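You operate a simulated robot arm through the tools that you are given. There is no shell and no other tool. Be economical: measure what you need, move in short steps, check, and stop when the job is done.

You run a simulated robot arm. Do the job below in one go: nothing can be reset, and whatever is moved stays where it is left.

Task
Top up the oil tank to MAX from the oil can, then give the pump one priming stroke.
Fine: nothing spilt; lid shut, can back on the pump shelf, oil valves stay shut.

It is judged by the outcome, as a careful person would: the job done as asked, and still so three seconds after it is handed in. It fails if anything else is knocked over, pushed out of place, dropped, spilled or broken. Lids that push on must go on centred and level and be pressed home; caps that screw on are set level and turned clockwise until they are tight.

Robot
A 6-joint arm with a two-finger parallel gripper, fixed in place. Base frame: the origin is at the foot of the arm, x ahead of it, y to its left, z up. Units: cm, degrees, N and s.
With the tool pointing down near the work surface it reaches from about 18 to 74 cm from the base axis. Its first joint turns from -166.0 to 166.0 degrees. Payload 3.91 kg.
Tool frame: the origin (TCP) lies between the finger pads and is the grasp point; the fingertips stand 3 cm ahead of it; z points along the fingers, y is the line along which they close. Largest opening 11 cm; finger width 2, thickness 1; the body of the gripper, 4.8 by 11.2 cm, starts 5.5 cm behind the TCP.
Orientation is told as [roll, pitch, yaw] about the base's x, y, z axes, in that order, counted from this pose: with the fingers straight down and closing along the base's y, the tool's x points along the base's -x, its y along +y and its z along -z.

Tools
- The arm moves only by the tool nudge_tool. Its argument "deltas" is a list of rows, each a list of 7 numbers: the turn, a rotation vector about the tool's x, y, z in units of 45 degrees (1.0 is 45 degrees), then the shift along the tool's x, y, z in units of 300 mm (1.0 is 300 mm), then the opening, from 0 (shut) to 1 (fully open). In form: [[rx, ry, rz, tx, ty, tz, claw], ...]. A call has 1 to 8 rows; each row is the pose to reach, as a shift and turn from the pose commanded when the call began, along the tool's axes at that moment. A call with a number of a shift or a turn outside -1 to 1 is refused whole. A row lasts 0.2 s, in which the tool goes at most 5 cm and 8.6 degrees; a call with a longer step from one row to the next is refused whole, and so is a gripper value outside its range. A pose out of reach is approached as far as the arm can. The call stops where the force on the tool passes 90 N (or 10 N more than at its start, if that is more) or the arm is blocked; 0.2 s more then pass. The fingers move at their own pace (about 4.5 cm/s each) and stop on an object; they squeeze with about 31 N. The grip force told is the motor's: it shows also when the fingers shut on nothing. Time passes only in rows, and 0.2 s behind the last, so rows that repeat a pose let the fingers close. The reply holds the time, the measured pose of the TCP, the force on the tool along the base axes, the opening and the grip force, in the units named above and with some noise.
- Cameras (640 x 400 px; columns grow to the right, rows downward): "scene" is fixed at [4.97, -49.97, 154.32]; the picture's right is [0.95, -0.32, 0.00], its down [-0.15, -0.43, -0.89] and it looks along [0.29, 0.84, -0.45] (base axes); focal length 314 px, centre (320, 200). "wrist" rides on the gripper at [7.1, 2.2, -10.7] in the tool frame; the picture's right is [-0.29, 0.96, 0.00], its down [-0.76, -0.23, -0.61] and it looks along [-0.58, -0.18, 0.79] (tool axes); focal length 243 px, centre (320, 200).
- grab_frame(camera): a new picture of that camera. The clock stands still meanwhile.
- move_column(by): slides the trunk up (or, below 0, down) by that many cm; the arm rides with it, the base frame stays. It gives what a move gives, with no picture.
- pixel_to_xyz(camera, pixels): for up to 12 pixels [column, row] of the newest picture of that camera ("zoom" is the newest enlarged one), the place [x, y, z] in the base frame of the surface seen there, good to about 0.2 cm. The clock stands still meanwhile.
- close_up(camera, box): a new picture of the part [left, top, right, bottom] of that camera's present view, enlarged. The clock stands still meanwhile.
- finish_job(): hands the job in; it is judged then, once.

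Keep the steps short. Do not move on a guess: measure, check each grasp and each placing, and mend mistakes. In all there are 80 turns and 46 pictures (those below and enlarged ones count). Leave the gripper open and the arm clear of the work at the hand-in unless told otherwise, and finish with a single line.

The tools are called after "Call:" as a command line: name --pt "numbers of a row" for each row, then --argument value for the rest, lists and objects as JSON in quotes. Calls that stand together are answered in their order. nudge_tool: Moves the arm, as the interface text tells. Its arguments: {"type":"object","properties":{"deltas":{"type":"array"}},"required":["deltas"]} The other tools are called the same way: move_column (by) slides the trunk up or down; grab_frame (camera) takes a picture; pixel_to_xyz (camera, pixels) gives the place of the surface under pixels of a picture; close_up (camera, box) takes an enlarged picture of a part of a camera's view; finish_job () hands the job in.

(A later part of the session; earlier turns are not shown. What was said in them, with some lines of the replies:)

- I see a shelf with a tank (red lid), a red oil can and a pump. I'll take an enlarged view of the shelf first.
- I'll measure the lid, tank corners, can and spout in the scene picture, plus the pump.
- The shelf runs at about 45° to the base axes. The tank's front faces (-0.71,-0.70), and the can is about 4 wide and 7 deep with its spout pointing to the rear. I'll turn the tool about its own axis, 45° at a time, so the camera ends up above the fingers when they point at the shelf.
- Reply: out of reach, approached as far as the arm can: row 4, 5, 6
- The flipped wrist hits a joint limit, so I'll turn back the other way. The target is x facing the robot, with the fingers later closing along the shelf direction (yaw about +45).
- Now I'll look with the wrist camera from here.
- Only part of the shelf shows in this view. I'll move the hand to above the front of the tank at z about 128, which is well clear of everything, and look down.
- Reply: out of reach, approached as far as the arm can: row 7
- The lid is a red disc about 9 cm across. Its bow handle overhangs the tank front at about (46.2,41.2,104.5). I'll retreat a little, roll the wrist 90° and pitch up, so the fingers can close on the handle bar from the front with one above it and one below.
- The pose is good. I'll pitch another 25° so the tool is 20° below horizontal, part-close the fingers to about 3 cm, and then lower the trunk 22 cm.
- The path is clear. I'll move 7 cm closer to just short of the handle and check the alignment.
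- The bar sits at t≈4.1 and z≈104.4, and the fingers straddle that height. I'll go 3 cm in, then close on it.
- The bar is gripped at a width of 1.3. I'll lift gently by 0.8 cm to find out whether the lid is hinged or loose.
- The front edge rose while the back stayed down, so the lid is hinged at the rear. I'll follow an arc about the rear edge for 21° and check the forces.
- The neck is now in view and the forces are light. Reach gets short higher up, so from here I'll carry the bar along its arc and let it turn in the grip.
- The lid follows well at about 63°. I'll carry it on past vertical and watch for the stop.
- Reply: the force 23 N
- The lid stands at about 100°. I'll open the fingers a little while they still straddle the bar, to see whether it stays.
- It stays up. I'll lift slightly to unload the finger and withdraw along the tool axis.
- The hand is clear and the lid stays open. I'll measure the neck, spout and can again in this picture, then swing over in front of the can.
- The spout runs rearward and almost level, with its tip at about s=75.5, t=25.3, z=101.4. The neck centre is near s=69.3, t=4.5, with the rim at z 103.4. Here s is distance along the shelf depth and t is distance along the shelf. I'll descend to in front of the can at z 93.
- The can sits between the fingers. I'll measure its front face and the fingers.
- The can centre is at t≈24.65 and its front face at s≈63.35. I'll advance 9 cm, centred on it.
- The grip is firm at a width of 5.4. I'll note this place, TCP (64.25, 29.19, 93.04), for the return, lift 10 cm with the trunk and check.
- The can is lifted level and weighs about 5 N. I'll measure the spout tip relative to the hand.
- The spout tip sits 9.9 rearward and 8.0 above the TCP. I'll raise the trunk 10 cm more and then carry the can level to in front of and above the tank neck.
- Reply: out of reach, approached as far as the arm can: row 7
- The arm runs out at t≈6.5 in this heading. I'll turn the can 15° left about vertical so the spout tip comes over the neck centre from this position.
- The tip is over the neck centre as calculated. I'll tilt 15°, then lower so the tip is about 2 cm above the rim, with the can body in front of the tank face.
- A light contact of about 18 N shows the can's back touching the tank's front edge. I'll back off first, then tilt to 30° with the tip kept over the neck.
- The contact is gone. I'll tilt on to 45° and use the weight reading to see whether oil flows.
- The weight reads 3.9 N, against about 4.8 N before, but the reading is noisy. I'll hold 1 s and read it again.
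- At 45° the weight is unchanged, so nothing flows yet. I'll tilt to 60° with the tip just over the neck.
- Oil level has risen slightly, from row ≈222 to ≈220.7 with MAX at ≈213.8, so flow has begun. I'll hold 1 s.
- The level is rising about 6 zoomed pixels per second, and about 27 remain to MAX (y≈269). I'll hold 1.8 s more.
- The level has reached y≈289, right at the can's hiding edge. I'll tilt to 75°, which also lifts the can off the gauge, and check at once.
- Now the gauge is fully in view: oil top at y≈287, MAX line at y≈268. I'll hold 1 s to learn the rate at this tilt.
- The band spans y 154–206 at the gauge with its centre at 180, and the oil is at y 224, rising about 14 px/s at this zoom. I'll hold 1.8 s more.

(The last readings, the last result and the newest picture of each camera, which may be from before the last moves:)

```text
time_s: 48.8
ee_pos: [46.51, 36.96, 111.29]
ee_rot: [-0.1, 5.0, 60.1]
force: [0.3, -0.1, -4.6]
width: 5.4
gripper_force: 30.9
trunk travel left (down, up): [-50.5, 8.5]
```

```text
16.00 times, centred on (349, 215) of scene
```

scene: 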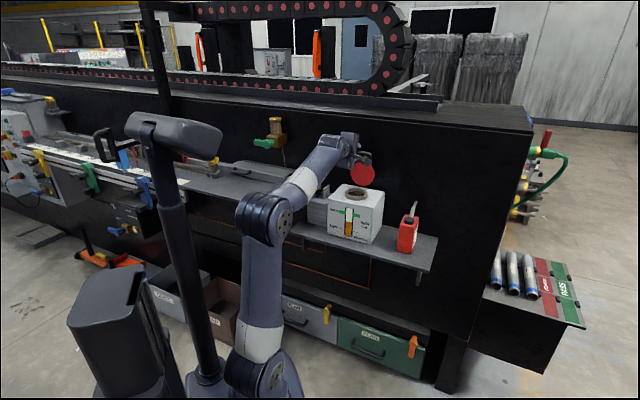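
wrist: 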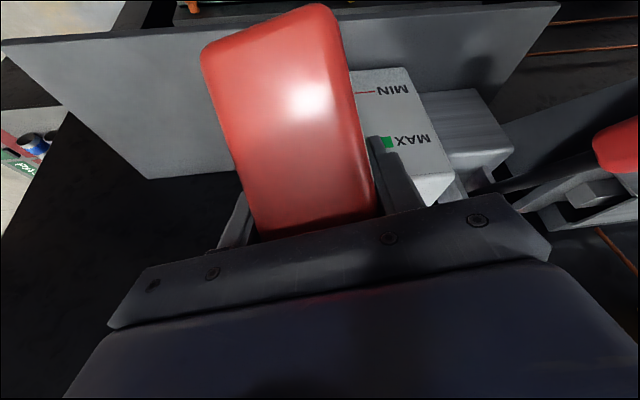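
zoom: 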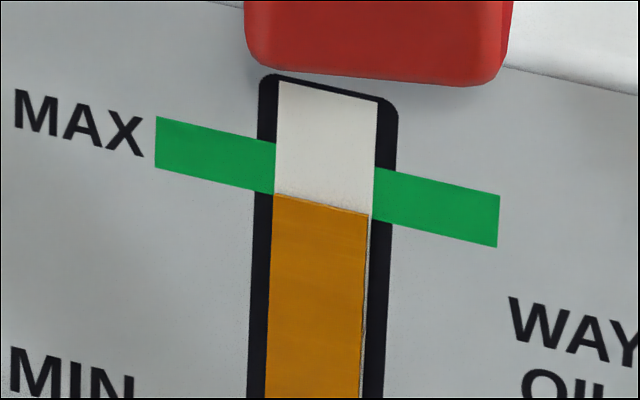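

The level is at y 204, rising 11 px/s. I'll hold 1.2 s more, then tilt back with the tip kept over the neck.

Call:
nudge_tool --pt "0 0 0 0 0 0 0" --pt "0 0 0 0 0 0 0" --pt "0 0 0 0 0 0 0" --pt "0 0 0 0 0 0 0" --pt "0 0 0 0 0 0 0"

Call:
nudge_tool --pt "0 -0.167 0 0.0255 0 0.0491 0" --pt "0 -0.333 0 0.0443 0 0.1019 0" --pt "0 -0.5 0 0.0563 0 0.1521 0" --pt "0 -0.667 0 0.0617 0 0.2011 0" --pt "0 -0.833 0 0.0598 0 0.2461 0" --pt "0 -1.0 0 0.0506 0 0.2938 0"

```text
time_s: 50.0
ee_pos: [46.63, 36.97, 111.31]
ee_rot: [-0.1, 4.9, 60.1]
force: [-0.7, -0.2, -4.1]
width: 5.37
gripper_force: 30.8
trunk travel left (down, up): [-50.5, 8.5]
```

```text
time_s: 51.4
ee_pos: [45.66, 35.03, 102.53]
ee_rot: [-0.1, -39.9, 59.9]
force: [-0.5, -0.6, -3.6]
width: 5.38
gripper_force: 30.8
trunk travel left (down, up): [-50.5, 8.5]
```

Flow has stopped. I'll raise straight up 12 cm and then bring the can level over the neck, then look at the gauge.

Call:
nudge_tool --pt "0 0 0 -0.0857 0 -0.102 0" --pt "0 0 0 -0.1713 0 -0.204 0" --pt "0 0 0 -0.257 0 -0.306 0" --pt "0 -0.167 0 -0.2662 0 -0.2983 0" --pt "0 -0.333 0 -0.281 0 -0.2859 0" --pt "0 -0.5 0 -0.3007 0 -0.2693 0" --pt "0 -0.667 0 -0.3252 0 -0.2488 0"

Call:
close_up --camera "scene" --box '[306, 150, 434, 230]'

```text
time_s: 53.0
ee_pos: [46.93, 37.13, 114.41]
ee_rot: [0.0, -70.0, 60.0]
force: [0.4, 0.0, -5.0]
width: 5.39
gripper_force: 31.0
trunk travel left (down, up): [-50.5, 8.5]
```

```text
5.00 times, centred on (370, 190) of scene
```

zoom: 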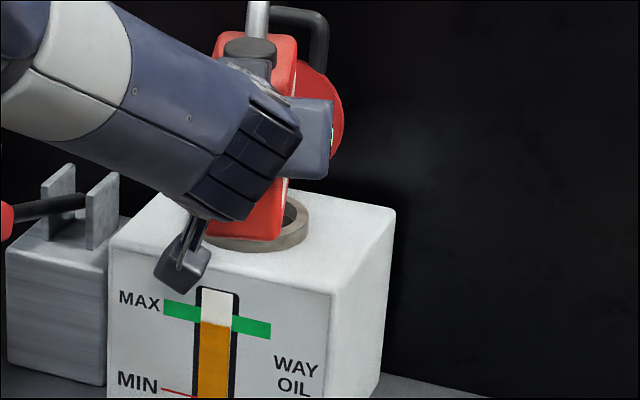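

The level is in the MAX band. I'll check exactly with one enlarged view before leaving.

Call:
close_up --camera "scene" --box '[333, 205, 365, 225]'

```text
16.00 times, centred on (349, 215) of scene
```

zoom: 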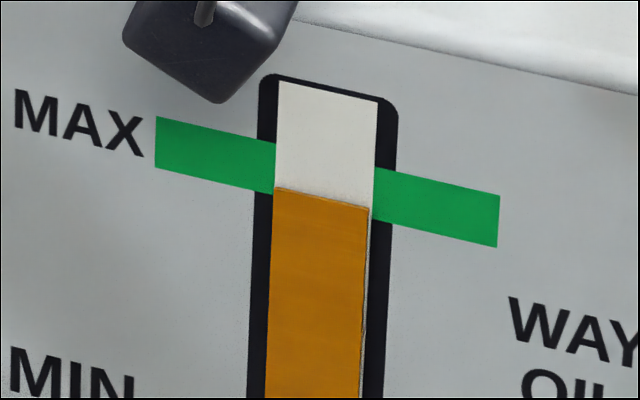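

The level is at y 197, only in the lower part of the band (154–206). I'll pour a little more for a true MAX, using the same path down.

Call:
nudge_tool --pt "0 0.167 0 0.0109 0 -0.0301 0" --pt "0 0.333 0 0.0197 0 -0.0542 0" --pt "0 0.5 0 0.0263 0 -0.0724 0" --pt "0 0.667 0 0.0304 0 -0.0837 0" --pt "0 0.667 0 0.1557 0 -0.0381 0" --pt "0 0.667 0 0.2811 0 0.0075 0" --pt "0 0.667 0 0.4064 0 0.0531 0"

Call:
nudge_tool --pt "0 0.167 0 -0.0272 0 -0.0402 0" --pt "0 0.333 0 -0.0577 0 -0.0734 0" --pt "0 0.5 0 -0.0962 0 -0.1042 0" --pt "0 0.667 0 -0.1402 0 -0.1313 0" --pt "0 0.833 0 -0.1909 0 -0.1553 0" --pt "0 1.0 0 -0.2436 0 -0.172 0" --pt "0 1.0 0 -0.2436 0 -0.172 0" --pt "0 1.0 0 -0.2436 0 -0.172 0"

Call:
close_up --camera "scene" --box '[333, 205, 365, 225]'

```text
time_s: 54.6
ee_pos: [45.47, 34.92, 102.52]
ee_rot: [-0.1, -40.0, 60.0]
force: [-0.5, -1.3, -4.1]
width: 5.36
gripper_force: 32.0
trunk travel left (down, up): [-50.5, 8.5]
```

```text
time_s: 56.4
ee_pos: [46.73, 36.86, 111.4]
ee_rot: [0.0, 5.0, 60.0]
force: [0.0, -0.1, -5.0]
width: 5.39
gripper_force: 30.3
trunk travel left (down, up): [-50.5, 8.5]
```

```text
16.00 times, centred on (349, 215) of scene
```

zoom: 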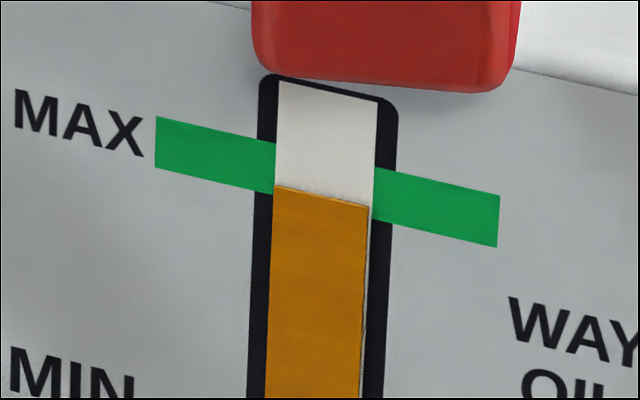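

Flow has nearly stopped at 75°. I'll tilt to 82° and hold about 1 s.

Call:
nudge_tool --pt "0 0.167 0 -0.0318 0 -0.0453 0" --pt "0 0.167 0 -0.0318 0 -0.0453 0" --pt "0 0.167 0 -0.0318 0 -0.0453 0" --pt "0 0.167 0 -0.0318 0 -0.0453 0" --pt "0 0.167 0 -0.0318 0 -0.0453 0"

Call:
close_up --camera "scene" --box '[333, 205, 365, 225]'

```text
time_s: 57.6
ee_pos: [47.33, 37.72, 112.82]
ee_rot: [0.0, 12.5, 60.0]
force: [0.0, -0.7, -5.3]
width: 5.38
gripper_force: 31.0
trunk travel left (down, up): [-50.5, 8.5]
```

```text
16.00 times, centred on (349, 215) of scene
```

zoom: 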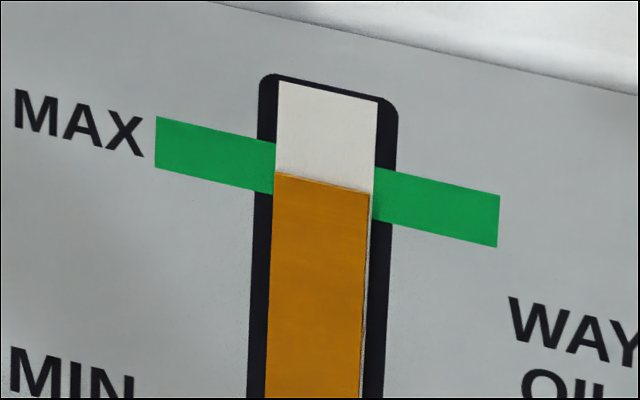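

The level is at y 182, the centre of the MAX band. I'll tilt back at once, then raise and level the can.

Call:
nudge_tool --pt "0 -0.167 0 0.0254 0 0.05 0" --pt "0 -0.333 0 0.0443 0 0.1019 0" --pt "0 -0.5 0 0.0561 0 0.1568 0" --pt "0 -0.667 0 0.0614 0 0.2081 0" --pt "0 -0.833 0 0.0604 0 0.2574 0" --pt "0 -1.0 0 0.0527 0 0.3017 0"

Call:
nudge_tool --pt "0 0 0 -0.0609 0 -0.0955 0" --pt "0 0 0 -0.1217 0 -0.1911 0" --pt "0 0 0 -0.1826 0 -0.2866 0" --pt "0 -0.167 0 -0.1868 0 -0.2839 0" --pt "0 -0.333 0 -0.1969 0 -0.2775 0" --pt "0 -0.5 0 -0.2132 0 -0.2671 0" --pt "0 -0.667 0 -0.2349 0 -0.2533 0" --pt "0 -0.833 0 -0.2618 0 -0.2361 0"

```text
time_s: 59.0
ee_pos: [45.21, 34.73, 104.17]
ee_rot: [0.0, -32.5, 60.0]
force: [-0.3, 0.9, -4.5]
width: 5.38
gripper_force: 30.8
trunk travel left (down, up): [-50.5, 8.5]
```

```text
time_s: 60.8
ee_pos: [46.87, 37.05, 114.16]
ee_rot: [-0.2, -69.9, 60.0]
force: [0.2, 0.6, -4.6]
width: 5.38
gripper_force: 31.0
trunk travel left (down, up): [-50.5, 8.5]
```

I'll carry the can level back to above its old place, turning it back 15° on the way.

Call:
nudge_tool --pt "0.052 0 0.019 0.0009 -0.1055 0.0115 0" --pt "0.104 0 0.038 0.0018 -0.211 0.0229 0" --pt "0.157 0 0.057 0.0028 -0.3164 0.0344 0" --pt "0.209 0 0.076 0.0037 -0.4218 0.0458 0" --pt "0.261 0 0.095 0.0046 -0.5273 0.0573 0" --pt "0.313 0 0.114 0.0055 -0.6327 0.0687 0" --pt "0.313 0 0.114 0.0055 -0.6327 0.0687 0"

```text
time_s: 62.4
ee_pos: [64.33, 29.41, 113.48]
ee_rot: [0.0, -69.9, 44.9]
force: [0.3, 0.2, -5.5]
width: 5.38
gripper_force: 30.6
trunk travel left (down, up): [-50.5, 8.5]
```

It is on target. I'll lower the trunk 19.8 cm to just above the shelf.

Call:
move_column --by -19.8

Call:
close_up --camera "scene" --box '[326, 170, 470, 260]'

```text
time_s: 64.5
ee_pos: [64.22, 29.43, 93.69]
ee_rot: [0.0, -69.9, 45.0]
force: [0.3, 0.6, -4.1]
width: 5.41
gripper_force: 31.2
trunk travel left (down, up): [-30.7, 28.3]
```

```text
4.44 times, centred on (398, 215) of scene
```

zoom: 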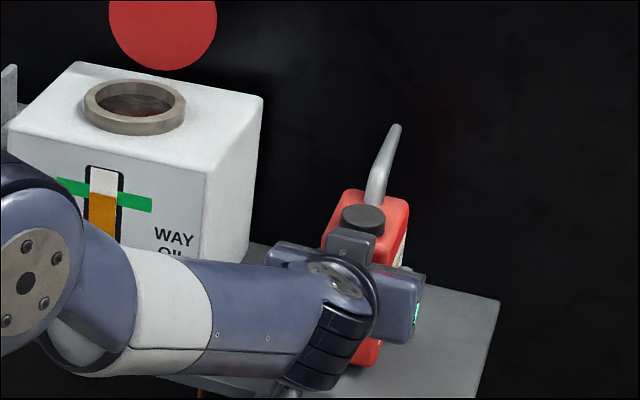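

It is still hanging, with the gauge at MAX and nothing spilt. I'll lower the last 0.65 cm gently with the arm.

Call:
nudge_tool --pt "0 0 0 0.01 0 0.0036 0" --pt "0 0 0 0.0155 0 0.0056 0" --pt "0 0 0 0.0204 0 0.0074 0"

```text
time_s: 65.3
ee_pos: [64.26, 29.46, 92.99]
ee_rot: [0.0, -70.1, 44.9]
force: [0.0, 0.0, -2.7]
width: 5.4
gripper_force: 30.6
trunk travel left (down, up): [-30.7, 28.3]
```

The shelf is now taking part of the weight. I'll lower 0.15 more, open, and check.

Call:
nudge_tool --pt "0 0 0 0.0047 0 0.0017 0" --pt "0 0 0 0.0047 0 0.0017 0" --pt "0 0 0 0.0047 0 0.0017 0.65" --pt "0 0 0 0.0047 0 0.0017 0.72" --pt "0 0 0 0.0047 0 0.0017 0.72"

Call:
nudge_tool --pt "0 0 0 0.038 0 -0.1045 0.72" --pt "0 0 0 0.076 0 -0.209 0.72" --pt "0 0 0 0.114 0 -0.3133 0.72"

Call:
close_up --camera "scene" --box '[296, 140, 456, 240]'

```text
time_s: 66.5
ee_pos: [64.4, 29.38, 92.85]
ee_rot: [0.0, -69.9, 45.0]
force: [0.6, -0.1, 0.5]
width: 7.92
gripper_force: 0.1
trunk travel left (down, up): [-30.7, 28.3]
```

```text
time_s: 67.3
ee_pos: [57.44, 22.27, 92.99]
ee_rot: [0.0, -70.0, 45.0]
force: [-0.6, 0.6, 0.0]
width: 7.89
gripper_force: 0.1
trunk travel left (down, up): [-30.7, 28.3]
```

```text
4.00 times, centred on (376, 190) of scene
```

zoom: 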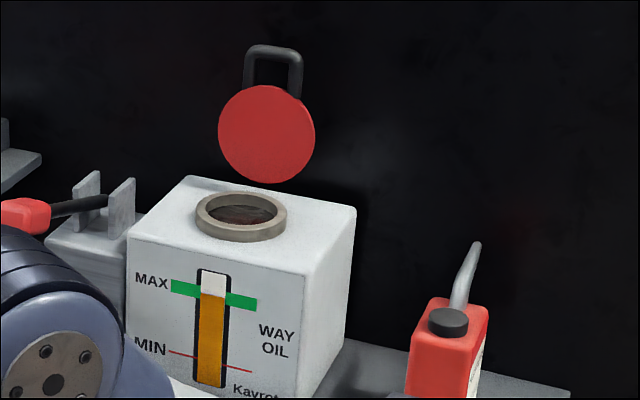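

The can stands in its place and the oil is at MAX. I'll measure the lid's bar and disc for closing.

Call:
pixel_to_xyz --camera "zoom" --pixels '[[275, 50], [250, 70], [295, 75], [266, 135], [268, 90], [266, 178], [241, 200], [24, 215], [100, 202], [70, 207], [40, 210], [12, 212]]'

```text
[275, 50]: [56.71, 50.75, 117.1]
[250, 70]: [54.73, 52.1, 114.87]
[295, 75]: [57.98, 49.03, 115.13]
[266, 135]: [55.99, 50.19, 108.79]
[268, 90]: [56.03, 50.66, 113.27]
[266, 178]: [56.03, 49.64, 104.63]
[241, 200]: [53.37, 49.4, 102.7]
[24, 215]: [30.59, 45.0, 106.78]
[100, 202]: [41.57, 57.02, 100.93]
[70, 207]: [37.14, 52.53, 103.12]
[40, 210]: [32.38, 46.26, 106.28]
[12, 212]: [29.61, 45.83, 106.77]
```

The lid leans back about 5°, with its bar at s≈75.8, t≈4.2, z≈116.6. I'll rise clear of the can, turn the wrist back and go in front of the bar, the same pose as when I let go of it.

Call:
nudge_tool --pt "0 0 -0.1 -0.111 0 -0.071 0.72" --pt "0 0 -0.25 -0.222 0 -0.142 0.72" --pt "0 0 -0.4 -0.333 0 -0.213 0.6" --pt "0 0 -0.55 -0.445 0 -0.283 0.4" --pt "0 0 -0.7 -0.556 0 -0.354 0.3" --pt "0 0 -0.85 -0.667 0 -0.425 0.3" --pt "0 0 -1 -0.778 0 -0.496 0.3"

Call:
nudge_tool --pt "0 0 -0.143 -0.0836 0.0559 0.0537 0.3" --pt "0 0 -0.286 -0.167 0.112 0.107 0.3" --pt "0 0 -0.429 -0.251 0.168 0.161 0.3" --pt "0 0 -0.571 -0.334 0.223 0.215 0.3" --pt "0 0 -0.714 -0.418 0.279 0.269 0.3" --pt "0 0 -0.857 -0.501 0.335 0.322 0.3" --pt "0 0 -1 -0.585 0.391 0.376 0.3"

```text
time_s: 68.9
ee_pos: [52.71, 18.13, 120.01]
ee_rot: [-62.9, -41.6, 116.2]
force: [-0.6, 0.0, 0.2]
width: 3.3
gripper_force: 0.0
trunk travel left (down, up): [-30.7, 28.3]
```

```text
time_s: 70.5
ee_pos: [46.72, 41.27, 119.92]
ee_rot: [-69.9, 0.2, 135.0]
force: [-1.3, 0.6, -1.0]
width: 3.31
gripper_force: 0.0
trunk travel left (down, up): [-30.7, 28.3]
```

I'm lined up. I'll advance along the tool axis so the fingers straddle the bar, then close.

Call:
nudge_tool --pt "0 0 0 0.007 -0.048 0.08 0.3" --pt "0 0 0 0.007 -0.048 0.2 0.3" --pt "0 0 0 0.007 -0.048 0.31 0.3" --pt "0 0 0 0.007 -0.048 0.412 0.3" --pt "0 0 0 0.007 -0.048 0.412 0.3"

Call:
close_up --camera "scene" --box '[306, 125, 402, 185]'

```text
time_s: 71.7
ee_pos: [55.43, 49.56, 117.08]
ee_rot: [-69.9, 0.0, 135.0]
force: [-0.4, 0.3, -0.7]
width: 3.28
gripper_force: 0.0
trunk travel left (down, up): [-30.7, 28.3]
```

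```text
6.67 times, centred on (354, 155) of scene
```

zoom: 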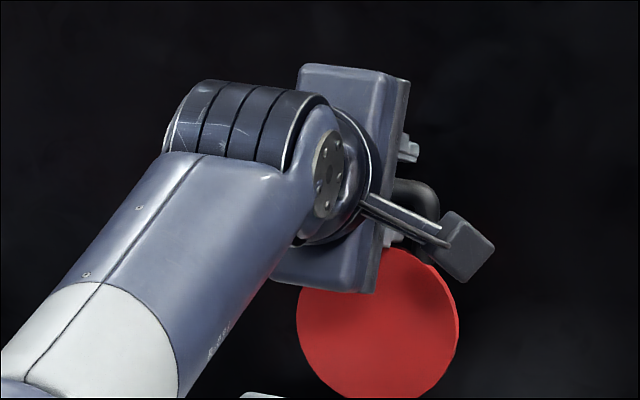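

The bar lies between the fingers, with no contact yet. I'll close.

Call:
nudge_tool --pt "0 0 0 0 0 0 0" --pt "0 0 0 0 0 0 0" --pt "0 0 0 0 0 0 0" --pt "0 0 0 0 0 0 0"

```text
time_s: 72.7
ee_pos: [55.49, 49.62, 117.23]
ee_rot: [-70.0, 0.1, 135.0]
force: [0.6, 0.5, 1.0]
width: 1.37
gripper_force: 45.2
trunk travel left (down, up): [-30.7, 28.3]
```

The bar is gripped. I'll follow the arc back down, reversing the opening path, to about 35° open.

Call:
nudge_tool --pt "-0.044 0 0 0 0.021 -0.0704 0" --pt "-0.111 0 0 0 0.0528 -0.1355 0" --pt "-0.178 0 0 0 0.0954 -0.1931 0" --pt "-0.267 0 0 0 0.1465 -0.2419 0" --pt "-0.356 0 0 0 0.2056 -0.2803 0" --pt "-0.444 0 0 0 0.2706 -0.3068 0"

```text
time_s: 74.1
ee_pos: [47.21, 41.46, 112.57]
ee_rot: [-49.9, -0.1, 135.1]
force: [0.9, 5.6, -2.5]
width: 1.33
gripper_force: 44.2
trunk travel left (down, up): [-30.7, 28.3]
```

Forces are low. I'll continue to fully shut.

Call:
nudge_tool --pt "0.111 0 0 0 0.0703 0.009 0" --pt "0.222 0 0 0 0.139 0.0283 0" --pt "0.333 0 0 0 0.2033 0.058 0" --pt "0.444 0 0 0 0.2547 0.0911 0" --pt "0.444 0 0 0 0.2547 0.0911 0"

Call:
close_up --camera "scene" --box '[300, 160, 420, 235]'

```text
time_s: 75.3
ee_pos: [45.31, 39.52, 104.98]
ee_rot: [-69.8, 0.0, 135.0]
force: [-6.6, -6.1, -2.1]
width: 1.33
gripper_force: 45.3
trunk travel left (down, up): [-30.7, 28.3]
```

```text
5.33 times, centred on (360, 198) of scene
```

zoom: 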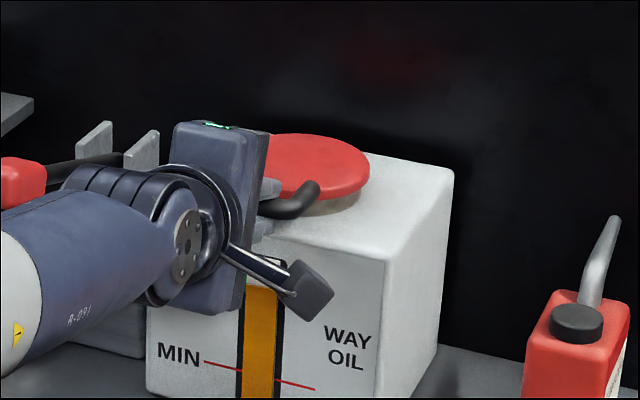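

The lid looks fully down, just as at the start. I'll press lightly, release and withdraw straight back.

Call:
nudge_tool --pt "0 0 0 0 0.0094 0.0034 0" --pt "0 0 0 0 0.0094 0.0034 0" --pt "0 0 0 0 0 0 0.3" --pt "0 0 0 0 0 0 0.3" --pt "0 0 0 0 0.034 -0.094 0.3" --pt "0 0 0 0 0.07 -0.19 0.3" --pt "0 0 0 0 0.114 -0.313 0.3"

Call:
close_up --camera "scene" --box '[280, 150, 440, 250]'

```text
time_s: 76.9
ee_pos: [38.47, 32.72, 104.98]
ee_rot: [-69.9, -0.1, 135.0]
force: [0.1, 0.2, -0.6]
width: 3.3
gripper_force: 0.0
trunk travel left (down, up): [-30.7, 28.3]
```

```text
4.00 times, centred on (360, 200) of scene
```

zoom: 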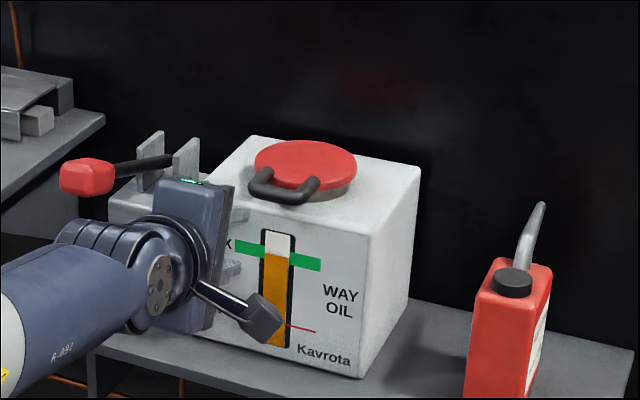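

The lid is shut, the oil is at MAX and the can is in place. Next is the pump, so I'll measure its knob, lever and bracket.

Call:
pixel_to_xyz --camera "zoom" --pixels '[[87, 170], [87, 188], [66, 176], [110, 172], [66, 188], [105, 188], [130, 167], [150, 164], [168, 160], [186, 145], [150, 140], [80, 160]]'

Call:
nudge_tool --pt "0 0 0 -0.08 0.055 -0.11 0.4" --pt "0 0 0 -0.16 0.03 -0.22 0.5" --pt "0 0 0 -0.24 0 -0.33 0.5"

```text
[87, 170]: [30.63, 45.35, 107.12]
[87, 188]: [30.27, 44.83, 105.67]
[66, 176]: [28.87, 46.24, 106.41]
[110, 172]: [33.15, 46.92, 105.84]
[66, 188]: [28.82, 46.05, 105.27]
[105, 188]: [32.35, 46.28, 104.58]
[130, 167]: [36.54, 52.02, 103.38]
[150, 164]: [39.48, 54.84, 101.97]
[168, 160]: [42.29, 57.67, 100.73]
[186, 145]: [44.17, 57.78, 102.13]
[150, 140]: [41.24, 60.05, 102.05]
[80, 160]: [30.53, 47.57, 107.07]
```

```text
time_s: 77.7
ee_pos: [27.2, 30.97, 108.47]
ee_rot: [-70.0, 0.1, 135.0]
force: [-0.4, -0.2, 0.0]
width: 5.51
gripper_force: 0.0
trunk travel left (down, up): [-30.7, 28.3]
```

The lever slopes 18° down to a pivot at about s=71, z=100, and the knob centre is s≈55, t≈-11, z≈105.6. My tool pitch already matches the lever, so I'll line up in front of the knob.

Call:
nudge_tool --pt "0 0 0 -0.092 0.004 0.02 0.5" --pt "0 0 0 -0.184 0.008 0.04 0.5" --pt "0 0 0 -0.276 0.013 0.12 0.5" --pt "0 0 0 -0.276 0.013 0.218 0.5"

```text
time_s: 78.7
ee_pos: [25.24, 41.12, 105.73]
ee_rot: [-70.0, 0.0, 135.0]
force: [0.3, 0.0, -0.4]
width: 5.5
gripper_force: 0.1
trunk travel left (down, up): [-30.7, 28.3]
```

Reachable. I'll shift onto the lever's axis line, move in along it over the knob and close.

Call:
nudge_tool --pt "0 0 0 0.009 -0.088 0 0.5" --pt "0 0 0 0.009 -0.088 0.08 0.5" --pt "0 0 0 0.009 -0.088 0.16 0.5" --pt "0 0 0 0.009 -0.088 0.2305 0.5" --pt "0 0 0 0.009 -0.088 0.2305 0.3" --pt "0 0 0 0.009 -0.088 0.2305 0.0" --pt "0 0 0 0.009 -0.088 0.2305 0.0" --pt "0 0 0 0.009 -0.088 0.2305 0.0"

Call:
close_up --camera "scene" --box '[250, 160, 378, 240]'

```text
time_s: 80.5
ee_pos: [30.62, 46.24, 105.73]
ee_rot: [-70.0, 0.0, 135.1]
force: [2.4, 1.9, 0.1]
width: 3.03
gripper_force: 45.2
trunk travel left (down, up): [-30.7, 28.3]
```

```text
5.00 times, centred on (314, 200) of scene
```

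zoom: 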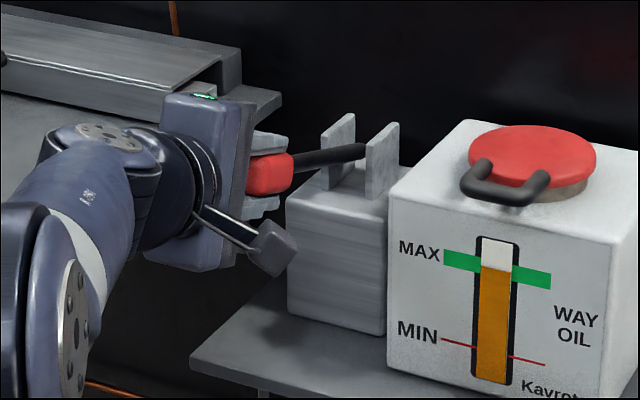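

The knob is gripped at 3.0. I'll push the lever down along its arc by 14° and check the force.

Call:
nudge_tool --pt "0.156 0 0 0 0.0711 0.0064 0" --pt "0.311 0 0 0 0.1409 0.0214 0"

```text
time_s: 81.1
ee_pos: [29.86, 45.77, 101.71]
ee_rot: [-84.0, 0.2, 134.9]
force: [1.4, 10.6, 9.1]
width: 2.96
gripper_force: 45.0
trunk travel left (down, up): [-30.7, 28.3]
```

It moves freely. Next 7–14° more.

Call:
nudge_tool --pt "0.08 0 0 0 0.0355 0.003 0" --pt "0.156 0 0 0 0.0711 0.0061 0" --pt "0.235 0 0 0 0.106 0.0135 0" --pt "0.311 0 0 0 0.141 0.0212 0"

```text
time_s: 82.1
ee_pos: [30.1, 45.89, 97.32]
ee_rot: [-98.0, 0.0, 134.9]
force: [-1.3, 14.9, 8.5]
width: 2.97
gripper_force: 44.6
trunk travel left (down, up): [-30.7, 28.3]
```

There is no stop yet. I'll continue in small rows, watching for the force to rise.

Call:
nudge_tool --pt "0.08 0 0 0 0.0355 0.003 0" --pt "0.156 0 0 0 0.0711 0.0065 0" --pt "0.156 0 0 0 0.0711 0.0065 0"

Call:
close_up --camera "scene" --box '[250, 160, 378, 240]'

```text
time_s: 82.9
ee_pos: [30.21, 46.1, 95.41]
ee_rot: [-105.0, 0.0, 135.1]
force: [-4.4, 10.9, 18.9]
width: 3.0
gripper_force: 45.1
trunk travel left (down, up): [-30.7, 28.3]
```

```text
5.00 times, centred on (314, 200) of scene
```

zoom: 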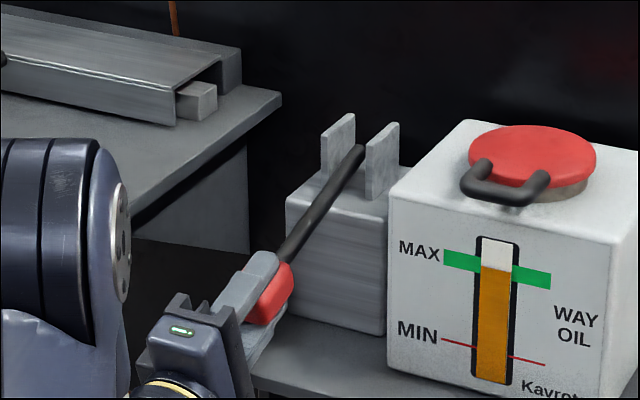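

The lever is near the block's front edge and the force is rising (19 N up), so it's about at its stop. I'll give one small press more to be sure, and read.

Call:
nudge_tool --pt "0.045 0 0 0 0.02 0.002 0" --pt "0.045 0 0 0 0.02 0.002 0"

```text
time_s: 83.5
ee_pos: [30.3, 46.12, 95.33]
ee_rot: [-107.6, -0.1, 135.2]
force: [-14.1, 7.2, 45.5]
width: 3.19
gripper_force: 44.8
trunk travel left (down, up): [-30.7, 28.3]
```

That is the bottom stop at 45 N. I'll bring the lever back up along the same arc to where it was.

Call:
nudge_tool --pt "-0.111 0 0 0 -0.051 0.0008 0" --pt "-0.2 0 0 0 -0.0917 0.0045 0" --pt "-0.356 0 0 0 -0.1617 0.0181 0" --pt "-0.511 0 0 0 -0.2296 0.04 0" --pt "-0.667 0 0 0 -0.2943 0.0699 0" --pt "-0.822 0 0 0 -0.3549 0.1075 0" --pt "-0.822 0 0 0 -0.3549 0.1075 0"

```text
time_s: 85.1
ee_pos: [30.39, 46.17, 105.89]
ee_rot: [-69.8, 0.1, 135.2]
force: [-18.5, -0.5, -10.4]
width: 3.07
gripper_force: 45.3
trunk travel left (down, up): [-30.7, 28.3]
```

The lever is back at its top position. I'll open and withdraw along the lever axis.

Call:
nudge_tool --pt "0 0 0 0 0 0 0.5" --pt "0 0 0 0 0 0 0.5" --pt "0 0 0 0 0 0 0.5" --pt "0 0 0 0 0 -0.1 0.5" --pt "0 0 0 0 0 -0.25 0.5" --pt "0 0 0 0 0 -0.4 0.8" --pt "0 0 0 0 0 -0.5 1" --pt "0 0 0 0 0 -0.5 1"

Call:
close_up --camera "scene" --box '[250, 140, 442, 260]'

```text
time_s: 86.9
ee_pos: [20.85, 36.31, 111.05]
ee_rot: [-70.0, 0.1, 135.1]
force: [0.8, 0.5, -1.0]
width: 11.01
gripper_force: 0.1
trunk travel left (down, up): [-30.7, 28.3]
```

```text
3.33 times, centred on (346, 200) of scene
```

zoom: 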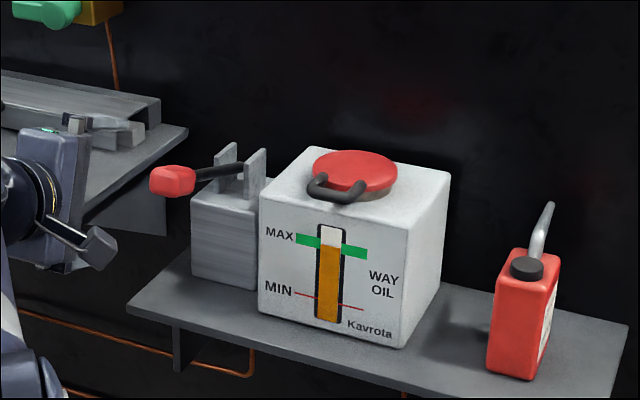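

The oil is at MAX, the lid is shut, the can is upright on the shelf, the lever is back up and the arm is clear with the gripper open. I'll hand in.

Call:
finish_job

```text
The job is handed in.
```

The oil tank is topped up to the MAX mark with no spill seen, the lid is shut, the can is back on the pump shelf, the pump has had one full priming stroke, and the oil valves were not touched; while positioning to pour, the can briefly touched the tank's front edge (about 18 N), with no visible effect.
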